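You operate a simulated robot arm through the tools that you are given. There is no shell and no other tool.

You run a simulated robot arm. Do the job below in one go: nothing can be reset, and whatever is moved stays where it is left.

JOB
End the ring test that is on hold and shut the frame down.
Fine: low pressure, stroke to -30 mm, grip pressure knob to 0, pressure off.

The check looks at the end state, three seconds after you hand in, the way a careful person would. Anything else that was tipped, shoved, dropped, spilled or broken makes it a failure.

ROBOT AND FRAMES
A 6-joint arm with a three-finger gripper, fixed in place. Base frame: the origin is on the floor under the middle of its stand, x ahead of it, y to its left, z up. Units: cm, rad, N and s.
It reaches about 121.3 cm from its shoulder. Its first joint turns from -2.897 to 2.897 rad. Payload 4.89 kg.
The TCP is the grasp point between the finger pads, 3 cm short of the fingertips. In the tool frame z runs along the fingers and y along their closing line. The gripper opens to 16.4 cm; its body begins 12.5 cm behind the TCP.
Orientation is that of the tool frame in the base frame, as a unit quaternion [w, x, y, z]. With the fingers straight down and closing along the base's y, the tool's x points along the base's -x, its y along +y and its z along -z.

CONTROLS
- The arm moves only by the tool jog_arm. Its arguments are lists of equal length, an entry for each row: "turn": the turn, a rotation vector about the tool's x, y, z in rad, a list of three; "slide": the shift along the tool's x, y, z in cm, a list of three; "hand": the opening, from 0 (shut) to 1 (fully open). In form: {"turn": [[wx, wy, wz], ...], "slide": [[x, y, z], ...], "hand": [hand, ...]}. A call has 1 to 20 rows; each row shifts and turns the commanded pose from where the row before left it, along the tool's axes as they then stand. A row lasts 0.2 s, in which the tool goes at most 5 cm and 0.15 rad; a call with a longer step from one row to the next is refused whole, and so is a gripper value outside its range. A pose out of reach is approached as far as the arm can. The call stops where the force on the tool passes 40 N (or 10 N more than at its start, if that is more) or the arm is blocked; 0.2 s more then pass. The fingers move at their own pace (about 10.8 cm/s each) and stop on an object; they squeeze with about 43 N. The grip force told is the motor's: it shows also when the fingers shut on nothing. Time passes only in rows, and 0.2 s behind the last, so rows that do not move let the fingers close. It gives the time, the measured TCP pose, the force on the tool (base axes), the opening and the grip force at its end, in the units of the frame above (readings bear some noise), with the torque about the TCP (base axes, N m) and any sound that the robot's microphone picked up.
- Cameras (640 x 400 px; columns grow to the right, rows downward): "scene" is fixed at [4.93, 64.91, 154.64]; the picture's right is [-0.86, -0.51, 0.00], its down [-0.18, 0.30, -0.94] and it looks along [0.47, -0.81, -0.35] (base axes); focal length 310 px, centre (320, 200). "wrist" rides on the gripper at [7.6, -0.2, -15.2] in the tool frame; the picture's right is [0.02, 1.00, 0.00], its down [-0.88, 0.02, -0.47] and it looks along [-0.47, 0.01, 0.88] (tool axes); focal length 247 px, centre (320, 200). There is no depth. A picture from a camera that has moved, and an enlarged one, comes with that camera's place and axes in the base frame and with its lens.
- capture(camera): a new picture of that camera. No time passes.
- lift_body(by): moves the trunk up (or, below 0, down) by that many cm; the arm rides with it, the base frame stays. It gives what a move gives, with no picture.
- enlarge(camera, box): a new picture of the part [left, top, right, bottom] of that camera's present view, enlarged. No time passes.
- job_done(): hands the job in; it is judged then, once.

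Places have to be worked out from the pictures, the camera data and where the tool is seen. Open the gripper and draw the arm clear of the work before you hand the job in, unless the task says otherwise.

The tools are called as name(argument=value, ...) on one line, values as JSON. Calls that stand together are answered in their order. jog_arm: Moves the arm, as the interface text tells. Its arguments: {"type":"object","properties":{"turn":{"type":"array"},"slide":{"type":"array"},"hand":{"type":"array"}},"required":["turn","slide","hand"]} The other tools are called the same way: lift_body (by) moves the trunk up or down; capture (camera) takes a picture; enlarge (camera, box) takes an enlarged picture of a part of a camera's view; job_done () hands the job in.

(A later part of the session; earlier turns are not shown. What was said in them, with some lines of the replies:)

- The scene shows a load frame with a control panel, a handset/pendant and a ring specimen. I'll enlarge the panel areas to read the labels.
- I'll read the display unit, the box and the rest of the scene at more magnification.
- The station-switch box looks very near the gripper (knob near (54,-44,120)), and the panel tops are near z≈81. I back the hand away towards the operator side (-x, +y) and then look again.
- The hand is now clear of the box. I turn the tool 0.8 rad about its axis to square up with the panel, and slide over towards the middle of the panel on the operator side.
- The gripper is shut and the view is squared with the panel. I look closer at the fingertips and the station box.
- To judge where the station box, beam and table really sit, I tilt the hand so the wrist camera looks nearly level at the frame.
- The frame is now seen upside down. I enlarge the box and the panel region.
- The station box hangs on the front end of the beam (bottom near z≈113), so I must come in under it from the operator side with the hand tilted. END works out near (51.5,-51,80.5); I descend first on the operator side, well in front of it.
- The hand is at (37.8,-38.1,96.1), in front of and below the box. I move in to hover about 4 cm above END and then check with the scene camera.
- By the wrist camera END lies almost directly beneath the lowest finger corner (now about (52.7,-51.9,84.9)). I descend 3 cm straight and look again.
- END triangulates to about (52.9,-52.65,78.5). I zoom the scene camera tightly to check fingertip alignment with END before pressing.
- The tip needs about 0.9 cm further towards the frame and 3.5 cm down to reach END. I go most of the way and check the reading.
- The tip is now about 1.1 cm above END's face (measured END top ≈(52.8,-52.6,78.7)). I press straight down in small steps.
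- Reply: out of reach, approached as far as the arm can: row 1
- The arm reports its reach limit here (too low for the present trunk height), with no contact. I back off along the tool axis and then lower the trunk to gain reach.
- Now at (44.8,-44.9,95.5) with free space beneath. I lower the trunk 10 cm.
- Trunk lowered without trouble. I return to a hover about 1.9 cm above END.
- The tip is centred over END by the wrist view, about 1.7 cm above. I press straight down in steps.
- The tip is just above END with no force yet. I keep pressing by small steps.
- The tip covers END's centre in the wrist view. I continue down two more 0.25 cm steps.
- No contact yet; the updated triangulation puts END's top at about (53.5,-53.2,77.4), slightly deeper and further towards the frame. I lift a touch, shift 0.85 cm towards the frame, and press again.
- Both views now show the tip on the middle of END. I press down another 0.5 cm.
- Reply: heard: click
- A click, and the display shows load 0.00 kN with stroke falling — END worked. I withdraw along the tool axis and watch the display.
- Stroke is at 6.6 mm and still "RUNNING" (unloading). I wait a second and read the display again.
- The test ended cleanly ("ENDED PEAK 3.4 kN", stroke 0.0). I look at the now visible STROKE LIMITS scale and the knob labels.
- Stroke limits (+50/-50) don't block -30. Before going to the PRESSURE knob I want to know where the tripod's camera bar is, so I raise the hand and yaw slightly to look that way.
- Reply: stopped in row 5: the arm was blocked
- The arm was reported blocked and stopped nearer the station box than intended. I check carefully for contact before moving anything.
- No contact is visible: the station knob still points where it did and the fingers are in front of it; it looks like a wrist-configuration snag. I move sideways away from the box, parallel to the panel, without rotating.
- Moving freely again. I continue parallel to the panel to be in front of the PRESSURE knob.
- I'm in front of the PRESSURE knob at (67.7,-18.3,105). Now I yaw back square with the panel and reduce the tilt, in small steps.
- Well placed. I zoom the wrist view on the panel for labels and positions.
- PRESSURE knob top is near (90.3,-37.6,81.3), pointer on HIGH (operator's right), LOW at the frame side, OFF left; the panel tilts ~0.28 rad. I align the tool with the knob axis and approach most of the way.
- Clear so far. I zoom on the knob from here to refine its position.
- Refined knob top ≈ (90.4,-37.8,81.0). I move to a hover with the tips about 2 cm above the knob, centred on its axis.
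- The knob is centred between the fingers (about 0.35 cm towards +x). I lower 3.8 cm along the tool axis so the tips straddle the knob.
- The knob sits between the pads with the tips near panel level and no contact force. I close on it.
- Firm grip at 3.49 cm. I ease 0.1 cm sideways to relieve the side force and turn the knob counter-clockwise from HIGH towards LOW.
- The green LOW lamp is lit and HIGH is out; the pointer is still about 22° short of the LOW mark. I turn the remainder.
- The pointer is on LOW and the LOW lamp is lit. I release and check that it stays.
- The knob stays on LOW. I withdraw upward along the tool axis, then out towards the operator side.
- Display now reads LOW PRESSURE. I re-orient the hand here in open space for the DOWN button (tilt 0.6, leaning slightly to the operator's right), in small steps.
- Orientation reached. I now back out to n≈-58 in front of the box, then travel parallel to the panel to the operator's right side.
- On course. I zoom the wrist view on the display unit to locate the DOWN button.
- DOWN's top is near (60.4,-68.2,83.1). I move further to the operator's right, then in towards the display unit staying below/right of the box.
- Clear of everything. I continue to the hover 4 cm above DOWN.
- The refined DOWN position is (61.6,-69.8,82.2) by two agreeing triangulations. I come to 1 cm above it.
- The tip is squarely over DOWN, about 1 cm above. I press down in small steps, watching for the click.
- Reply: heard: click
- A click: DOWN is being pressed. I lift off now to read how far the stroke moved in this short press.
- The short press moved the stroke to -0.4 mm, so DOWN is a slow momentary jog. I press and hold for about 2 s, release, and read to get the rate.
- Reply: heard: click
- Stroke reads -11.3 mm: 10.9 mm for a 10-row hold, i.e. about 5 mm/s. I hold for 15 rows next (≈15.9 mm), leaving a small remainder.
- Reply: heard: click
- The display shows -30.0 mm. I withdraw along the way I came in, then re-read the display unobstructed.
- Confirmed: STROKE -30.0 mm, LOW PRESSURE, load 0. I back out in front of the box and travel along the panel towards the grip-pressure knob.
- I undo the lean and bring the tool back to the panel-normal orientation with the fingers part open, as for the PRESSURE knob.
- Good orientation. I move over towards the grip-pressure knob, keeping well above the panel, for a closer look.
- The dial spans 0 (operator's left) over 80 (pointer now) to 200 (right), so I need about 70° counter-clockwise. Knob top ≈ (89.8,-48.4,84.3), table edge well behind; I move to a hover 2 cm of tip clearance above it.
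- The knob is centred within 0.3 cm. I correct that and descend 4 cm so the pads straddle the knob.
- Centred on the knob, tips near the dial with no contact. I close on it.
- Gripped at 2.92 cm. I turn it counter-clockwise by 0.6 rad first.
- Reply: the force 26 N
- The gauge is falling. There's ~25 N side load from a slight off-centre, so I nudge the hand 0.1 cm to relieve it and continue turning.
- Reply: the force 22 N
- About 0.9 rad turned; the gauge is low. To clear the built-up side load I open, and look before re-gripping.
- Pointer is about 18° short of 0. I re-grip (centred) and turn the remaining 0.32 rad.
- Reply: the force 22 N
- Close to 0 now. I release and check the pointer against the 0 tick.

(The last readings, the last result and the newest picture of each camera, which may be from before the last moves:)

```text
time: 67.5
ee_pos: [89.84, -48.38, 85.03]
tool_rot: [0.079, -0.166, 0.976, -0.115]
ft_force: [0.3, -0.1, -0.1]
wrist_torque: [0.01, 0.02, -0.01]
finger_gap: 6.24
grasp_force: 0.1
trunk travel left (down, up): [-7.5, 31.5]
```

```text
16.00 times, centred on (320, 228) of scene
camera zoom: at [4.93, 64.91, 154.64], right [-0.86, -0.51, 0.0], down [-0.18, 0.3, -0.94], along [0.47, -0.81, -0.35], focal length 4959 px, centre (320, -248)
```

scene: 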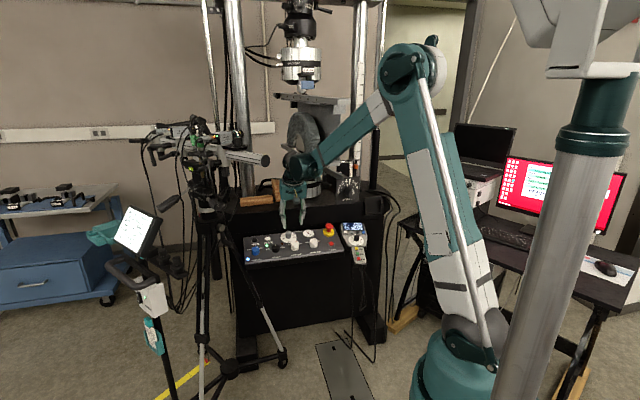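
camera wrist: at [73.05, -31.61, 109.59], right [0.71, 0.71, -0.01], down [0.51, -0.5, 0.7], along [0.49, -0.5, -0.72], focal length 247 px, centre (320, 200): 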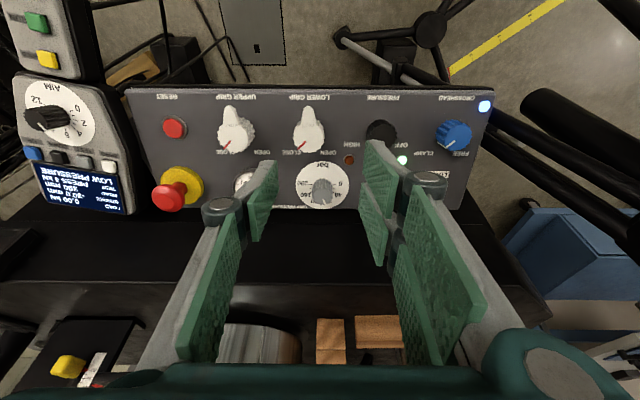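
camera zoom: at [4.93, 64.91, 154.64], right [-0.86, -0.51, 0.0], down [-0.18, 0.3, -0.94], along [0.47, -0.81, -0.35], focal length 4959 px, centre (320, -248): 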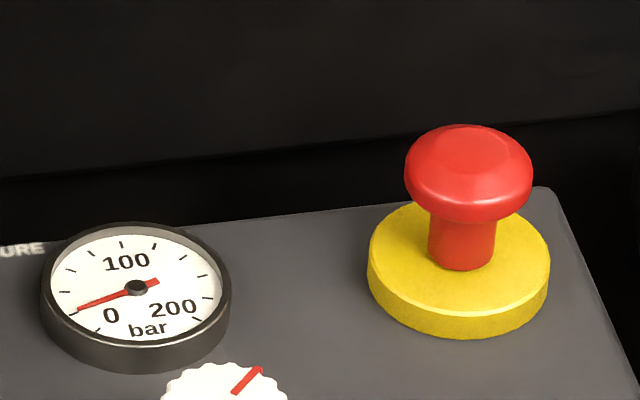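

The pointer is still roughly 20–24° short of 0 (gauge ~20 bar; a little slip occurred). I shift 0.1 cm, re-grip and turn 0.36 rad more.

jog_arm(turn=[[0, 0, 0], [0, 0, 0], [0, 0, 0], [0, 0, -0.09], [0, 0, -0.09], [0, 0, -0.09], [0, 0, -0.09], [0, 0, 0]], slide=[[0, -0.1, 0.2], [0, 0, 0], [0, 0, 0], [0, 0, 0], [0, 0, 0], [0, 0, 0], [0, 0, 0], [0, 0, 0]], hand=[0.2, 0, 0, 0, 0, 0, 0, 0])

enlarge(camera="wrist", box=[260, 120, 380, 240])

enlarge(camera="scene", box=[270, 205, 340, 255])

```text
time: 69.3
ee_pos: [90.03, -48.6, 84.9]
tool_rot: [0.056, -0.339, 0.93, -0.128]
ft_force: [13.8, -4.2, 7.9]
wrist_torque: [-0.04, -0.59, -0.09]
finger_gap: 2.88
grasp_force: 44.8
trunk travel left (down, up): [-7.5, 31.5]
```

```text
3.33 times, centred on (320, 180) of wrist
camera zoom: at [81.37, -50.54, 99.43], right [-0.63, 0.72, -0.28], down [0.57, 0.68, 0.46], along [0.52, 0.14, -0.84], focal length 823 px, centre (320, 267)
```

zoom: 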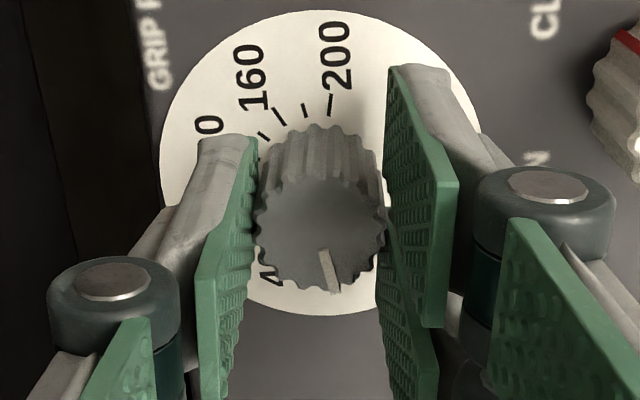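

```text
8.00 times, centred on (305, 230) of scene
camera zoom: at [4.93, 64.91, 154.64], right [-0.86, -0.51, 0.0], down [-0.18, 0.3, -0.94], along [0.47, -0.81, -0.35], focal length 2480 px, centre (440, -40)
```

zoom: 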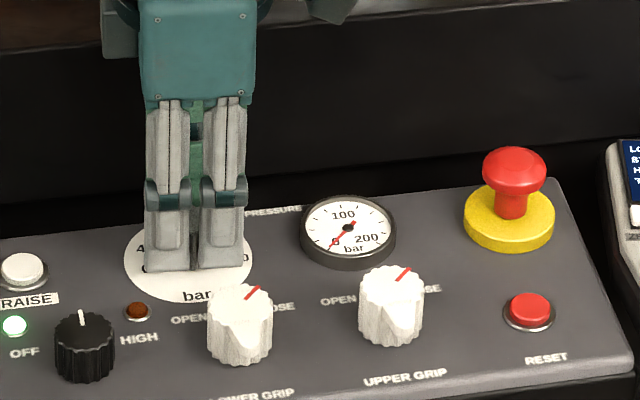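

The gauge needle is now at or near 0. I zoom on it before releasing.

enlarge(camera="scene", box=[304, 226, 322, 240])

jog_arm(turn=[[0, 0, 0], [0, 0, 0], [0, 0, 0]], slide=[[0, 0, 0], [0, 0, 0], [0, 0, 0]], hand=[0.38, 0.38, 0.38])

enlarge(camera="wrist", box=[260, 120, 380, 240])

enlarge(camera="scene", box=[304, 226, 322, 240])

```text
16.00 times, centred on (313, 233) of scene
camera zoom: at [4.93, 64.91, 154.64], right [-0.86, -0.51, 0.0], down [-0.18, 0.3, -0.94], along [0.47, -0.81, -0.35], focal length 4959 px, centre (432, -328)
```

zoom: 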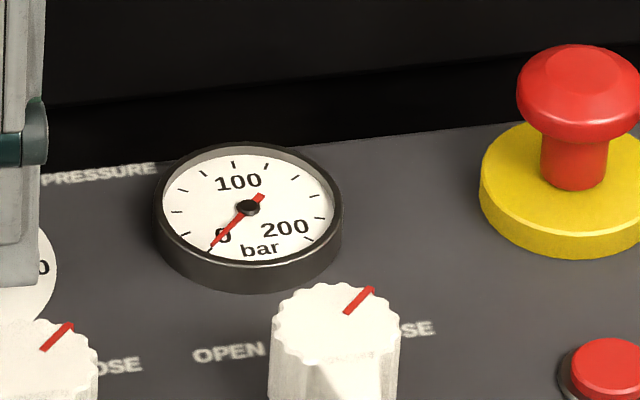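

```text
time: 70.1
ee_pos: [90.06, -48.46, 84.67]
tool_rot: [0.056, -0.339, 0.93, -0.128]
ft_force: [1.3, 0.4, 0.1]
wrist_torque: [0.03, 0.01, -0.01]
finger_gap: 6.22
grasp_force: 0.2
trunk travel left (down, up): [-7.5, 31.5]
```

```text
3.33 times, centred on (320, 180) of wrist
camera zoom: at [81.33, -50.52, 99.4], right [-0.63, 0.72, -0.28], down [0.57, 0.68, 0.46], along [0.52, 0.14, -0.84], focal length 823 px, centre (320, 267)
```

zoom: 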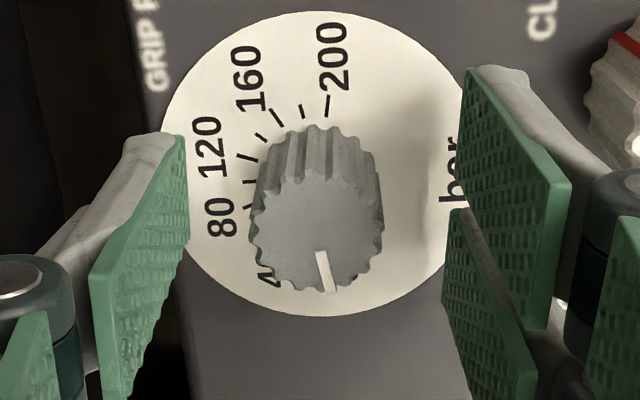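

```text
16.00 times, centred on (313, 233) of scene
camera zoom: at [4.93, 64.91, 154.64], right [-0.86, -0.51, 0.0], down [-0.18, 0.3, -0.94], along [0.47, -0.81, -0.35], focal length 4959 px, centre (432, -328)
```

zoom: 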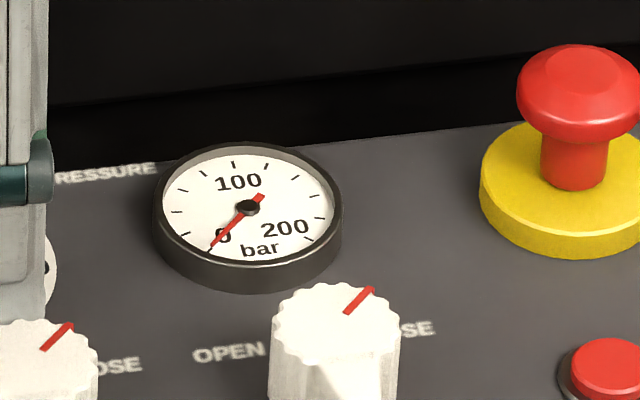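

The gauge sits on its 0 tick and the pointer computes to about -99° (0 mark at -100°). I lift off and rotate the hand back to view the dial squarely.

jog_arm(turn=[[0, 0, 0], [0, 0, 0], [0, 0, 0], [0, 0, 0.125], [0, 0, 0.125], [0, 0, 0.125], [0, 0, 0.125], [0, 0, 0.125], [0, 0, 0.125], [0, 0, 0.125], [0, 0, 0.125], [0, 0, 0.125], [0, 0, 0.125], [0, 0, 0.125], [0, 0, 0.125], [0, 0, 0]], slide=[[0, 0, -2], [0, 0, -3.5], [0, 0, -3.5], [0, 0, 0], [0, 0, 0], [0, 0, 0], [0, 0, 0], [0, 0, 0], [0, 0, 0], [0, 0, 0], [0, 0, 0], [0, 0, 0], [0, 0, 0], [0, 0, 0], [0, 0, 0], [0, 0, 0]], hand=[0.38, 0.38, 0.38, 0.38, 0.38, 0.38, 0.38, 0.38, 0.38, 0.38, 0.38, 0.38, 0.38, 0.38, 0.38, 0.38])

enlarge(camera="wrist", box=[280, 130, 380, 230])

enlarge(camera="scene", box=[270, 215, 310, 245])

```text
time: 73.5
ee_pos: [88.24, -46.68, 93.63]
tool_rot: [0.129, 0.387, 0.912, -0.055]
ft_force: [0.5, 0.8, 0.4]
wrist_torque: [-0.01, -0.01, -0.01]
finger_gap: 6.24
grasp_force: 0.1
trunk travel left (down, up): [-7.5, 31.5]
```

```text
4.00 times, centred on (330, 180) of wrist
camera zoom: at [80.15, -38.49, 106.02], right [0.71, 0.71, -0.01], down [0.51, -0.5, 0.7], along [0.49, -0.5, -0.72], focal length 988 px, centre (280, 280)
```

zoom: 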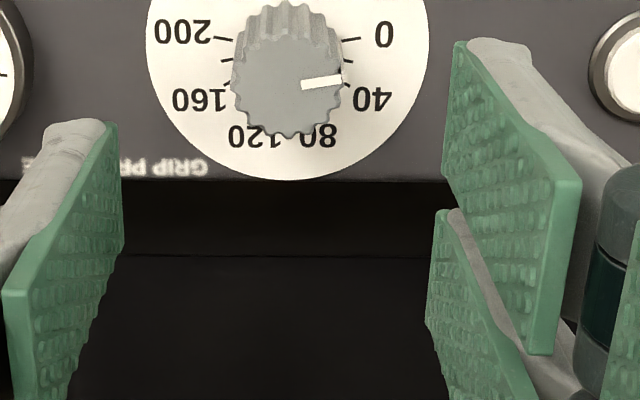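

```text
13.33 times, centred on (290, 230) of scene
camera zoom: at [4.93, 64.91, 154.64], right [-0.86, -0.51, 0.0], down [-0.18, 0.3, -0.94], along [0.47, -0.81, -0.35], focal length 4132 px, centre (720, -200)
```

zoom: 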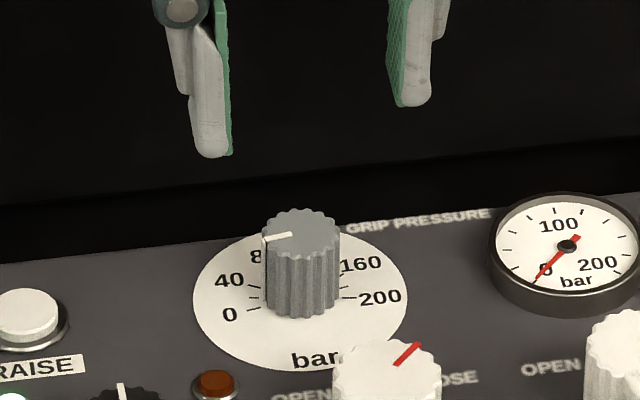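

The pointer lies parallel to the 0 tick and the gauge reads 0. Next is PRESSURE to OFF; I move to a hover over that knob at the same orientation.

jog_arm(turn=[[0, 0, 0], [0, 0, 0], [0, 0, 0], [0, 0, 0]], slide=[[2.8, 2.62, 1.0], [2.8, 2.62, 1.62], [2.79, 2.61, 2.0], [0, 0, 0]], hand=[0.4, 0.4, 0.4, 0.4])

enlarge(camera="wrist", box=[240, 110, 400, 250])

enlarge(camera="scene", box=[335, 210, 379, 254])

enlarge(camera="scene", box=[240, 60, 400, 210])

```text
time: 74.5
ee_pos: [89.12, -36.37, 86.67]
tool_rot: [0.128, 0.386, 0.912, -0.056]
ft_force: [0.3, -0.7, 0.1]
wrist_torque: [0.02, -0.07, 0.0]
finger_gap: 6.52
grasp_force: 0.1
trunk travel left (down, up): [-7.5, 31.5]
```

```text
2.86 times, centred on (320, 180) of wrist
camera zoom: at [81.0, -28.23, 99.18], right [0.7, 0.71, -0.01], down [0.51, -0.5, 0.7], along [0.49, -0.5, -0.72], focal length 706 px, centre (320, 257)
```

zoom: 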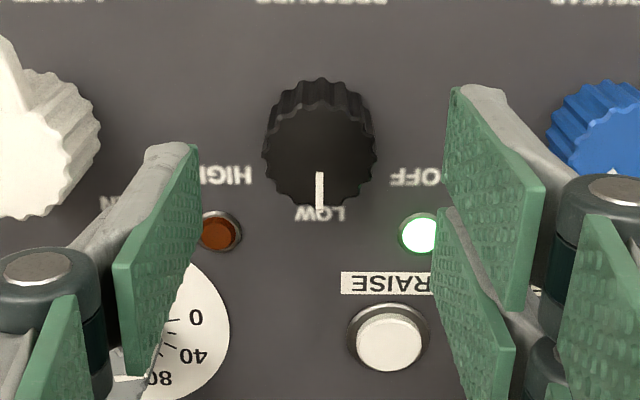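

```text
9.09 times, centred on (357, 232) of scene
camera zoom: at [4.93, 64.91, 154.64], right [-0.86, -0.51, 0.0], down [-0.18, 0.3, -0.94], along [0.47, -0.81, -0.35], focal length 2818 px, centre (-16, -91)
```

zoom: 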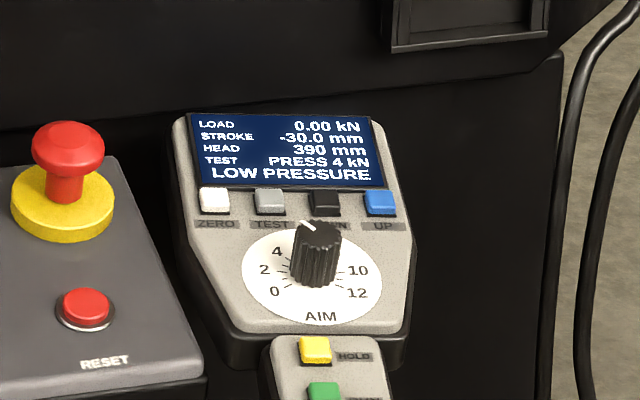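

```text
2.67 times, centred on (320, 135) of scene
camera zoom: at [4.93, 64.91, 154.64], right [-0.86, -0.51, 0.0], down [-0.18, 0.3, -0.94], along [0.47, -0.81, -0.35], focal length 826 px, centre (320, 373)
```

zoom: 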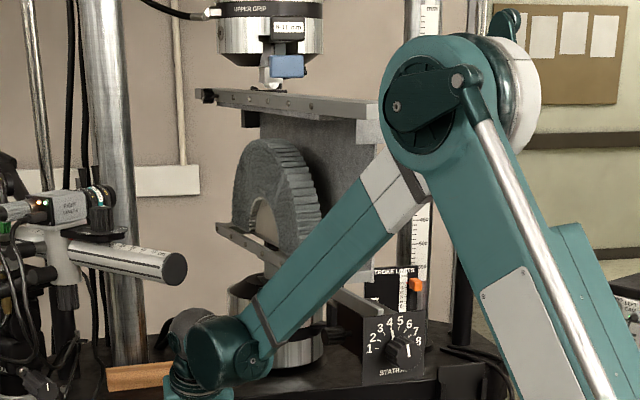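

All steady: stroke -30.0, LOW lit, nothing has dropped. I descend 4.8 cm onto the PRESSURE knob and grip it.

jog_arm(turn=[[0, 0, 0], [0, 0, 0], [0, 0, 0], [0, 0, 0], [0, 0, 0], [0, 0, 0], [0, 0, 0]], slide=[[0, 0, 1.7], [0, 0, 1.7], [0, 0, 1.4], [0, 0, 0], [0, 0, 0], [0, 0, 0], [0, 0, 0]], hand=[0.4, 0.4, 0.4, 0.4, 0.1, 0, 0])

enlarge(camera="wrist", box=[240, 110, 400, 250])

enlarge(camera="scene", box=[235, 200, 315, 270])

```text
time: 76.1
ee_pos: [90.11, -37.56, 82.14]
tool_rot: [0.128, 0.387, 0.911, -0.055]
ft_force: [-5.2, -6.5, -8.9]
wrist_torque: [-0.26, 0.07, -0.04]
finger_gap: 3.49
grasp_force: 45.0
trunk travel left (down, up): [-7.5, 31.5]
```

```text
2.86 times, centred on (320, 180) of wrist
camera zoom: at [81.95, -29.25, 94.6], right [0.7, 0.71, -0.01], down [0.51, -0.5, 0.7], along [0.49, -0.5, -0.72], focal length 706 px, centre (320, 257)
```

zoom: 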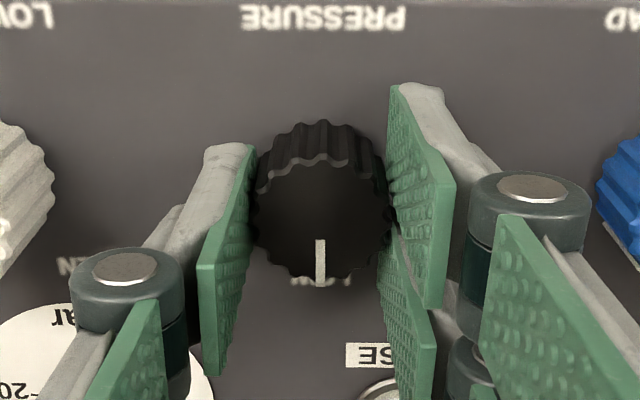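

```text
5.71 times, centred on (275, 235) of scene
camera zoom: at [4.93, 64.91, 154.64], right [-0.86, -0.51, 0.0], down [-0.18, 0.3, -0.94], along [0.47, -0.81, -0.35], focal length 1771 px, centre (577, 0)
```

zoom: 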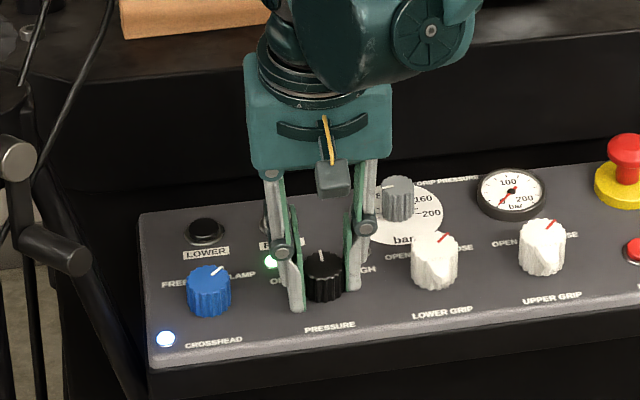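

Gripped with the pointer on LOW. I turn it counter-clockwise towards OFF, first 0.48 rad.

jog_arm(turn=[[0, 0, -0.12], [0, 0, -0.12], [0, 0, -0.12], [0, 0, -0.12], [0, 0, 0]], slide=[[0, -0.04, 0], [0, 0, 0], [0, 0, 0], [0, 0, 0], [0, 0, 0]], hand=[0, 0, 0, 0, 0])

enlarge(camera="wrist", box=[240, 110, 400, 250])

enlarge(camera="scene", box=[335, 210, 379, 254])

```text
time: 77.3
ee_pos: [90.08, -37.53, 82.04]
tool_rot: [0.111, 0.158, 0.978, -0.085]
ft_force: [2.2, -9.7, -8.6]
wrist_torque: [-0.25, -0.09, 0.04]
finger_gap: 3.45
grasp_force: 45.4
trunk travel left (down, up): [-7.5, 31.5]
```

```text
2.86 times, centred on (320, 180) of wrist
camera zoom: at [80.09, -32.31, 94.87], right [0.31, 0.94, -0.14], down [0.73, -0.14, 0.67], along [0.61, -0.3, -0.73], focal length 706 px, centre (320, 257)
```

zoom: 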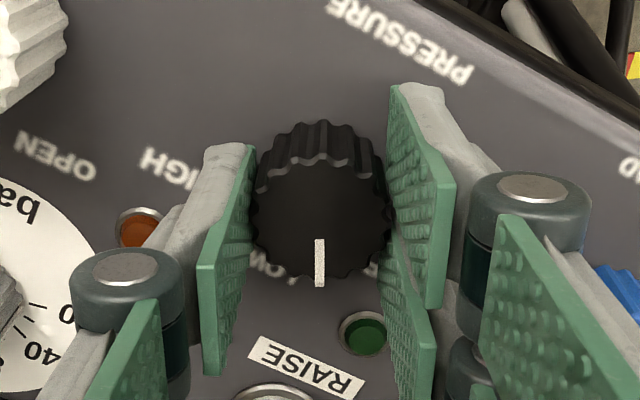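

```text
9.09 times, centred on (357, 232) of scene
camera zoom: at [4.93, 64.91, 154.64], right [-0.86, -0.51, 0.0], down [-0.18, 0.3, -0.94], along [0.47, -0.81, -0.35], focal length 2818 px, centre (-16, -91)
```

zoom: 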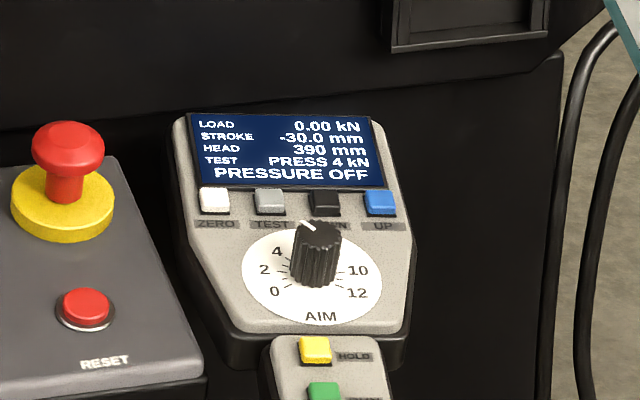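

Display reads PRESSURE OFF and both lamps are dark, stroke still -30.0. I turn the remaining ~0.39 rad so the pointer sits on the OFF mark, then release.

jog_arm(turn=[[0, 0, -0.13], [0, 0, -0.13], [0, 0, -0.13], [0, 0, 0], [0, 0, 0], [0, 0, 0], [0, 0, 0]], slide=[[0, 0, 0], [0, 0, 0], [0, 0, 0], [0, 0, 0], [0, 0, 0], [0, 0, 0], [0, 0, 0]], hand=[0, 0, 0, 0, 0.38, 0.38, 0.38])

enlarge(camera="wrist", box=[240, 110, 400, 250])

enlarge(camera="scene", box=[335, 210, 379, 254])

```text
time: 78.9
ee_pos: [90.11, -37.42, 82.2]
tool_rot: [0.094, -0.033, 0.99, -0.104]
ft_force: [-0.3, 0.8, -0.2]
wrist_torque: [0.01, -0.01, 0.02]
finger_gap: 6.24
grasp_force: 0.0
trunk travel left (down, up): [-7.5, 31.5]
```

```text
2.86 times, centred on (320, 180) of wrist
camera zoom: at [79.69, -35.15, 95.44], right [-0.07, 0.97, -0.22], down [0.77, 0.19, 0.61], along [0.63, -0.13, -0.77], focal length 706 px, centre (320, 257)
```

zoom: 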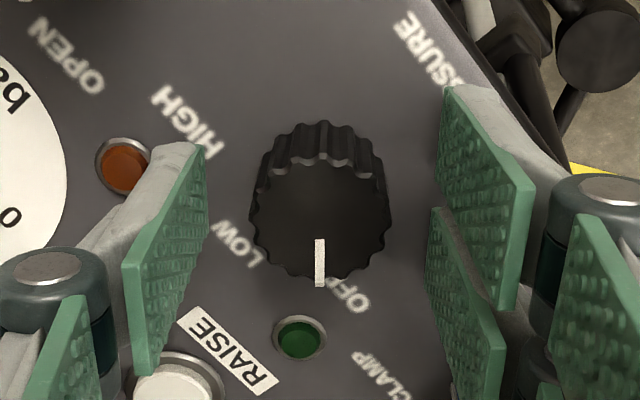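

```text
9.09 times, centred on (357, 232) of scene
camera zoom: at [4.93, 64.91, 154.64], right [-0.86, -0.51, 0.0], down [-0.18, 0.3, -0.94], along [0.47, -0.81, -0.35], focal length 2818 px, centre (-16, -91)
```

zoom: 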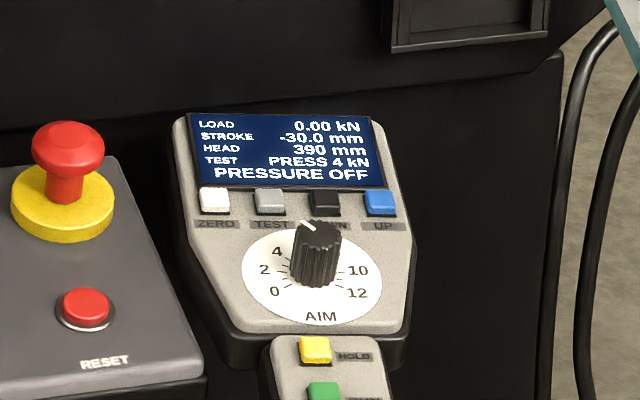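

Pointer is on OFF and PRESSURE OFF is displayed. I withdraw straight up, then out towards the operator side with the gripper open.

jog_arm(turn=[[0, 0, 0], [0, 0, 0], [0, 0, 0], [0, 0, 0], [0, 0, 0], [0, 0, 0], [0, 0, 0], [0, 0, 0]], slide=[[0, 0, -2], [0, 0, -4], [0, 0, -4], [1.99, 2.3, -2.97], [1.99, 2.3, -2.97], [1.99, 2.3, -2.97], [1.99, 2.3, -2.97], [0, 0, 0]], hand=[0.38, 0.38, 0.38, 0.38, 0.38, 0.38, 0.38, 0.38])

capture(camera="scene")

enlarge(camera="scene", box=[235, 215, 375, 275])

```text
time: 80.7
ee_pos: [77.68, -25.29, 99.49]
tool_rot: [0.091, -0.032, 0.99, -0.103]
ft_force: [0.7, 0.4, 0.4]
wrist_torque: [-0.01, 0.0, 0.0]
finger_gap: 6.24
grasp_force: 0.0
trunk travel left (down, up): [-7.5, 31.5]
```

```text
taken
```

scene: 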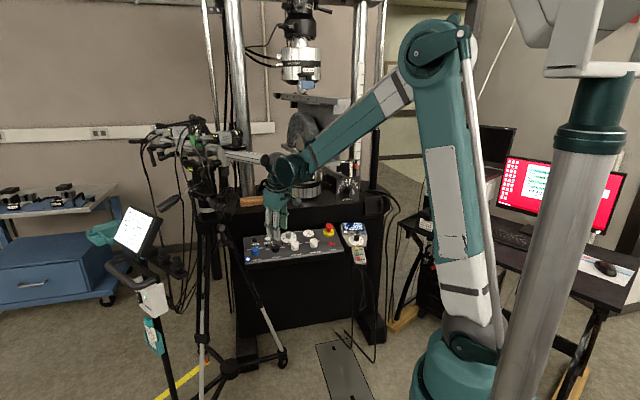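

```text
4.57 times, centred on (305, 245) of scene
camera zoom: at [4.93, 64.91, 154.64], right [-0.86, -0.51, 0.0], down [-0.18, 0.3, -0.94], along [0.47, -0.81, -0.35], focal length 1417 px, centre (389, -6)
```

zoom: 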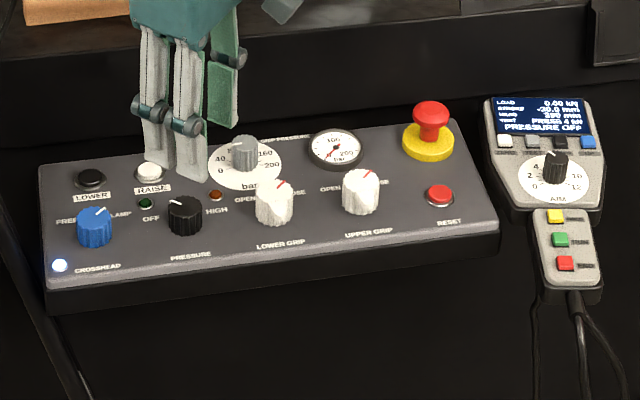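

Everything on the panel is as wanted. I draw the arm further back from the frame and open the gripper fully.

jog_arm(turn=[[0, 0, 0], [0, 0, 0], [0, 0, 0], [0, 0, 0], [0, 0, 0], [0, 0, 0], [0, 0, 0], [0, 0, 0], [0, 0, 0]], slide=[[2.3, 2.2, -2.48], [2.3, 2.2, -2.48], [2.3, 2.2, -2.48], [2.3, 2.2, -2.48], [2.3, 2.2, -2.48], [2.3, 2.2, -2.48], [2.3, 2.2, -2.48], [0, 0, 0], [0, 0, 0]], hand=[0.38, 0.38, 0.38, 0.38, 0.6, 0.8, 1, 1, 1])

capture(camera="scene")

enlarge(camera="scene", box=[240, 215, 320, 270])

enlarge(camera="scene", box=[335, 210, 379, 264])

enlarge(camera="scene", box=[230, 30, 390, 215])

```text
time: 82.7
ee_pos: [57.72, -7.6, 110.37]
tool_rot: [0.093, -0.034, 0.99, -0.105]
ft_force: [-0.3, 0.1, -0.2]
wrist_torque: [-0.01, -0.07, 0.04]
finger_gap: 16.41
grasp_force: 0.0
trunk travel left (down, up): [-7.5, 31.5]
```

```text
taken
```

scene: 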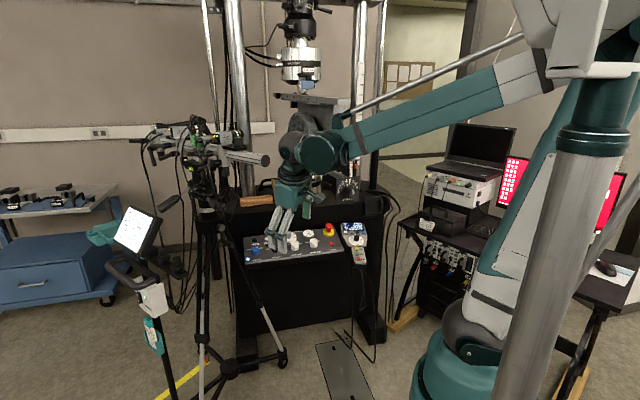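

```text
7.27 times, centred on (280, 242) of scene
camera zoom: at [4.93, 64.91, 154.64], right [-0.86, -0.51, 0.0], down [-0.18, 0.3, -0.94], along [0.47, -0.81, -0.35], focal length 2254 px, centre (611, -109)
```

zoom: 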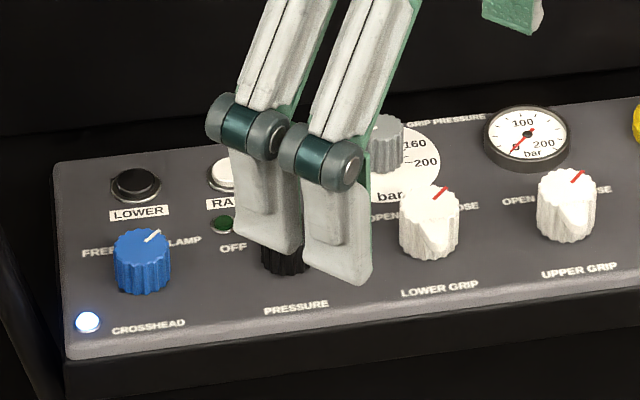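

```text
7.41 times, centred on (357, 237) of scene
camera zoom: at [4.93, 64.91, 154.64], right [-0.86, -0.51, 0.0], down [-0.18, 0.3, -0.94], along [0.47, -0.81, -0.35], focal length 2296 px, centre (46, -74)
```

zoom: 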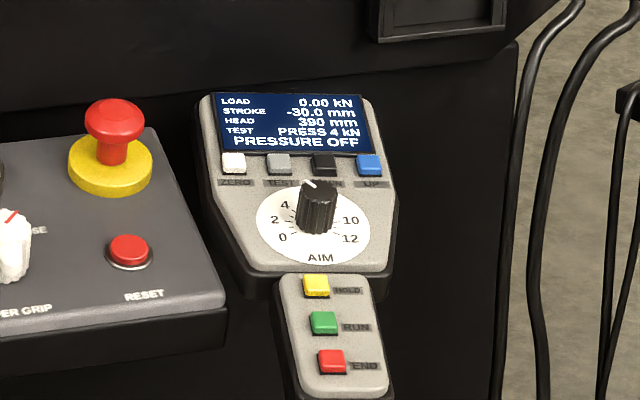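

```text
2.16 times, centred on (310, 122) of scene
camera zoom: at [4.93, 64.91, 154.64], right [-0.86, -0.51, 0.0], down [-0.18, 0.3, -0.94], along [0.47, -0.81, -0.35], focal length 670 px, centre (342, 368)
```

zoom: 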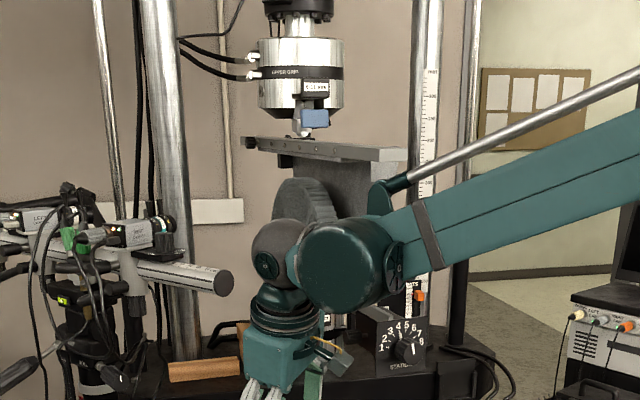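

All checks agree: the test is ended, stroke -30.0 mm, load 0.00 kN, grip-pressure knob and gauge at 0, and PRESSURE OFF displayed with the knob on OFF. The arm is clear with the gripper open, so I hand the job in.

job_done()

```text
The job is handed in.
```

The ring test is ended and the frame is shut down. I handed the job in with everything as you asked:

| Item | End state |
|---|---|
| Test | Ended with END; display then showed "ENDED PEAK 3.4 kN" |
| Pressure | Set to LOW before lowering the stroke; now OFF, with both lamps dark |
| Stroke | -30.0 mm, unchanged after pressure went off |
| Grip pressure | Knob on 0, gauge reading 0 |
| Load | 0.00 kN |

I left the grips closed and the crosshead clamped, as I found them. Nothing fell or moved when grip pressure went to 0.

The arm was once reported blocked near the station box while I was moving between controls. I saw no contact, and the station knob still pointed where it had before. The gripper is open and the arm is drawn back from the frame.
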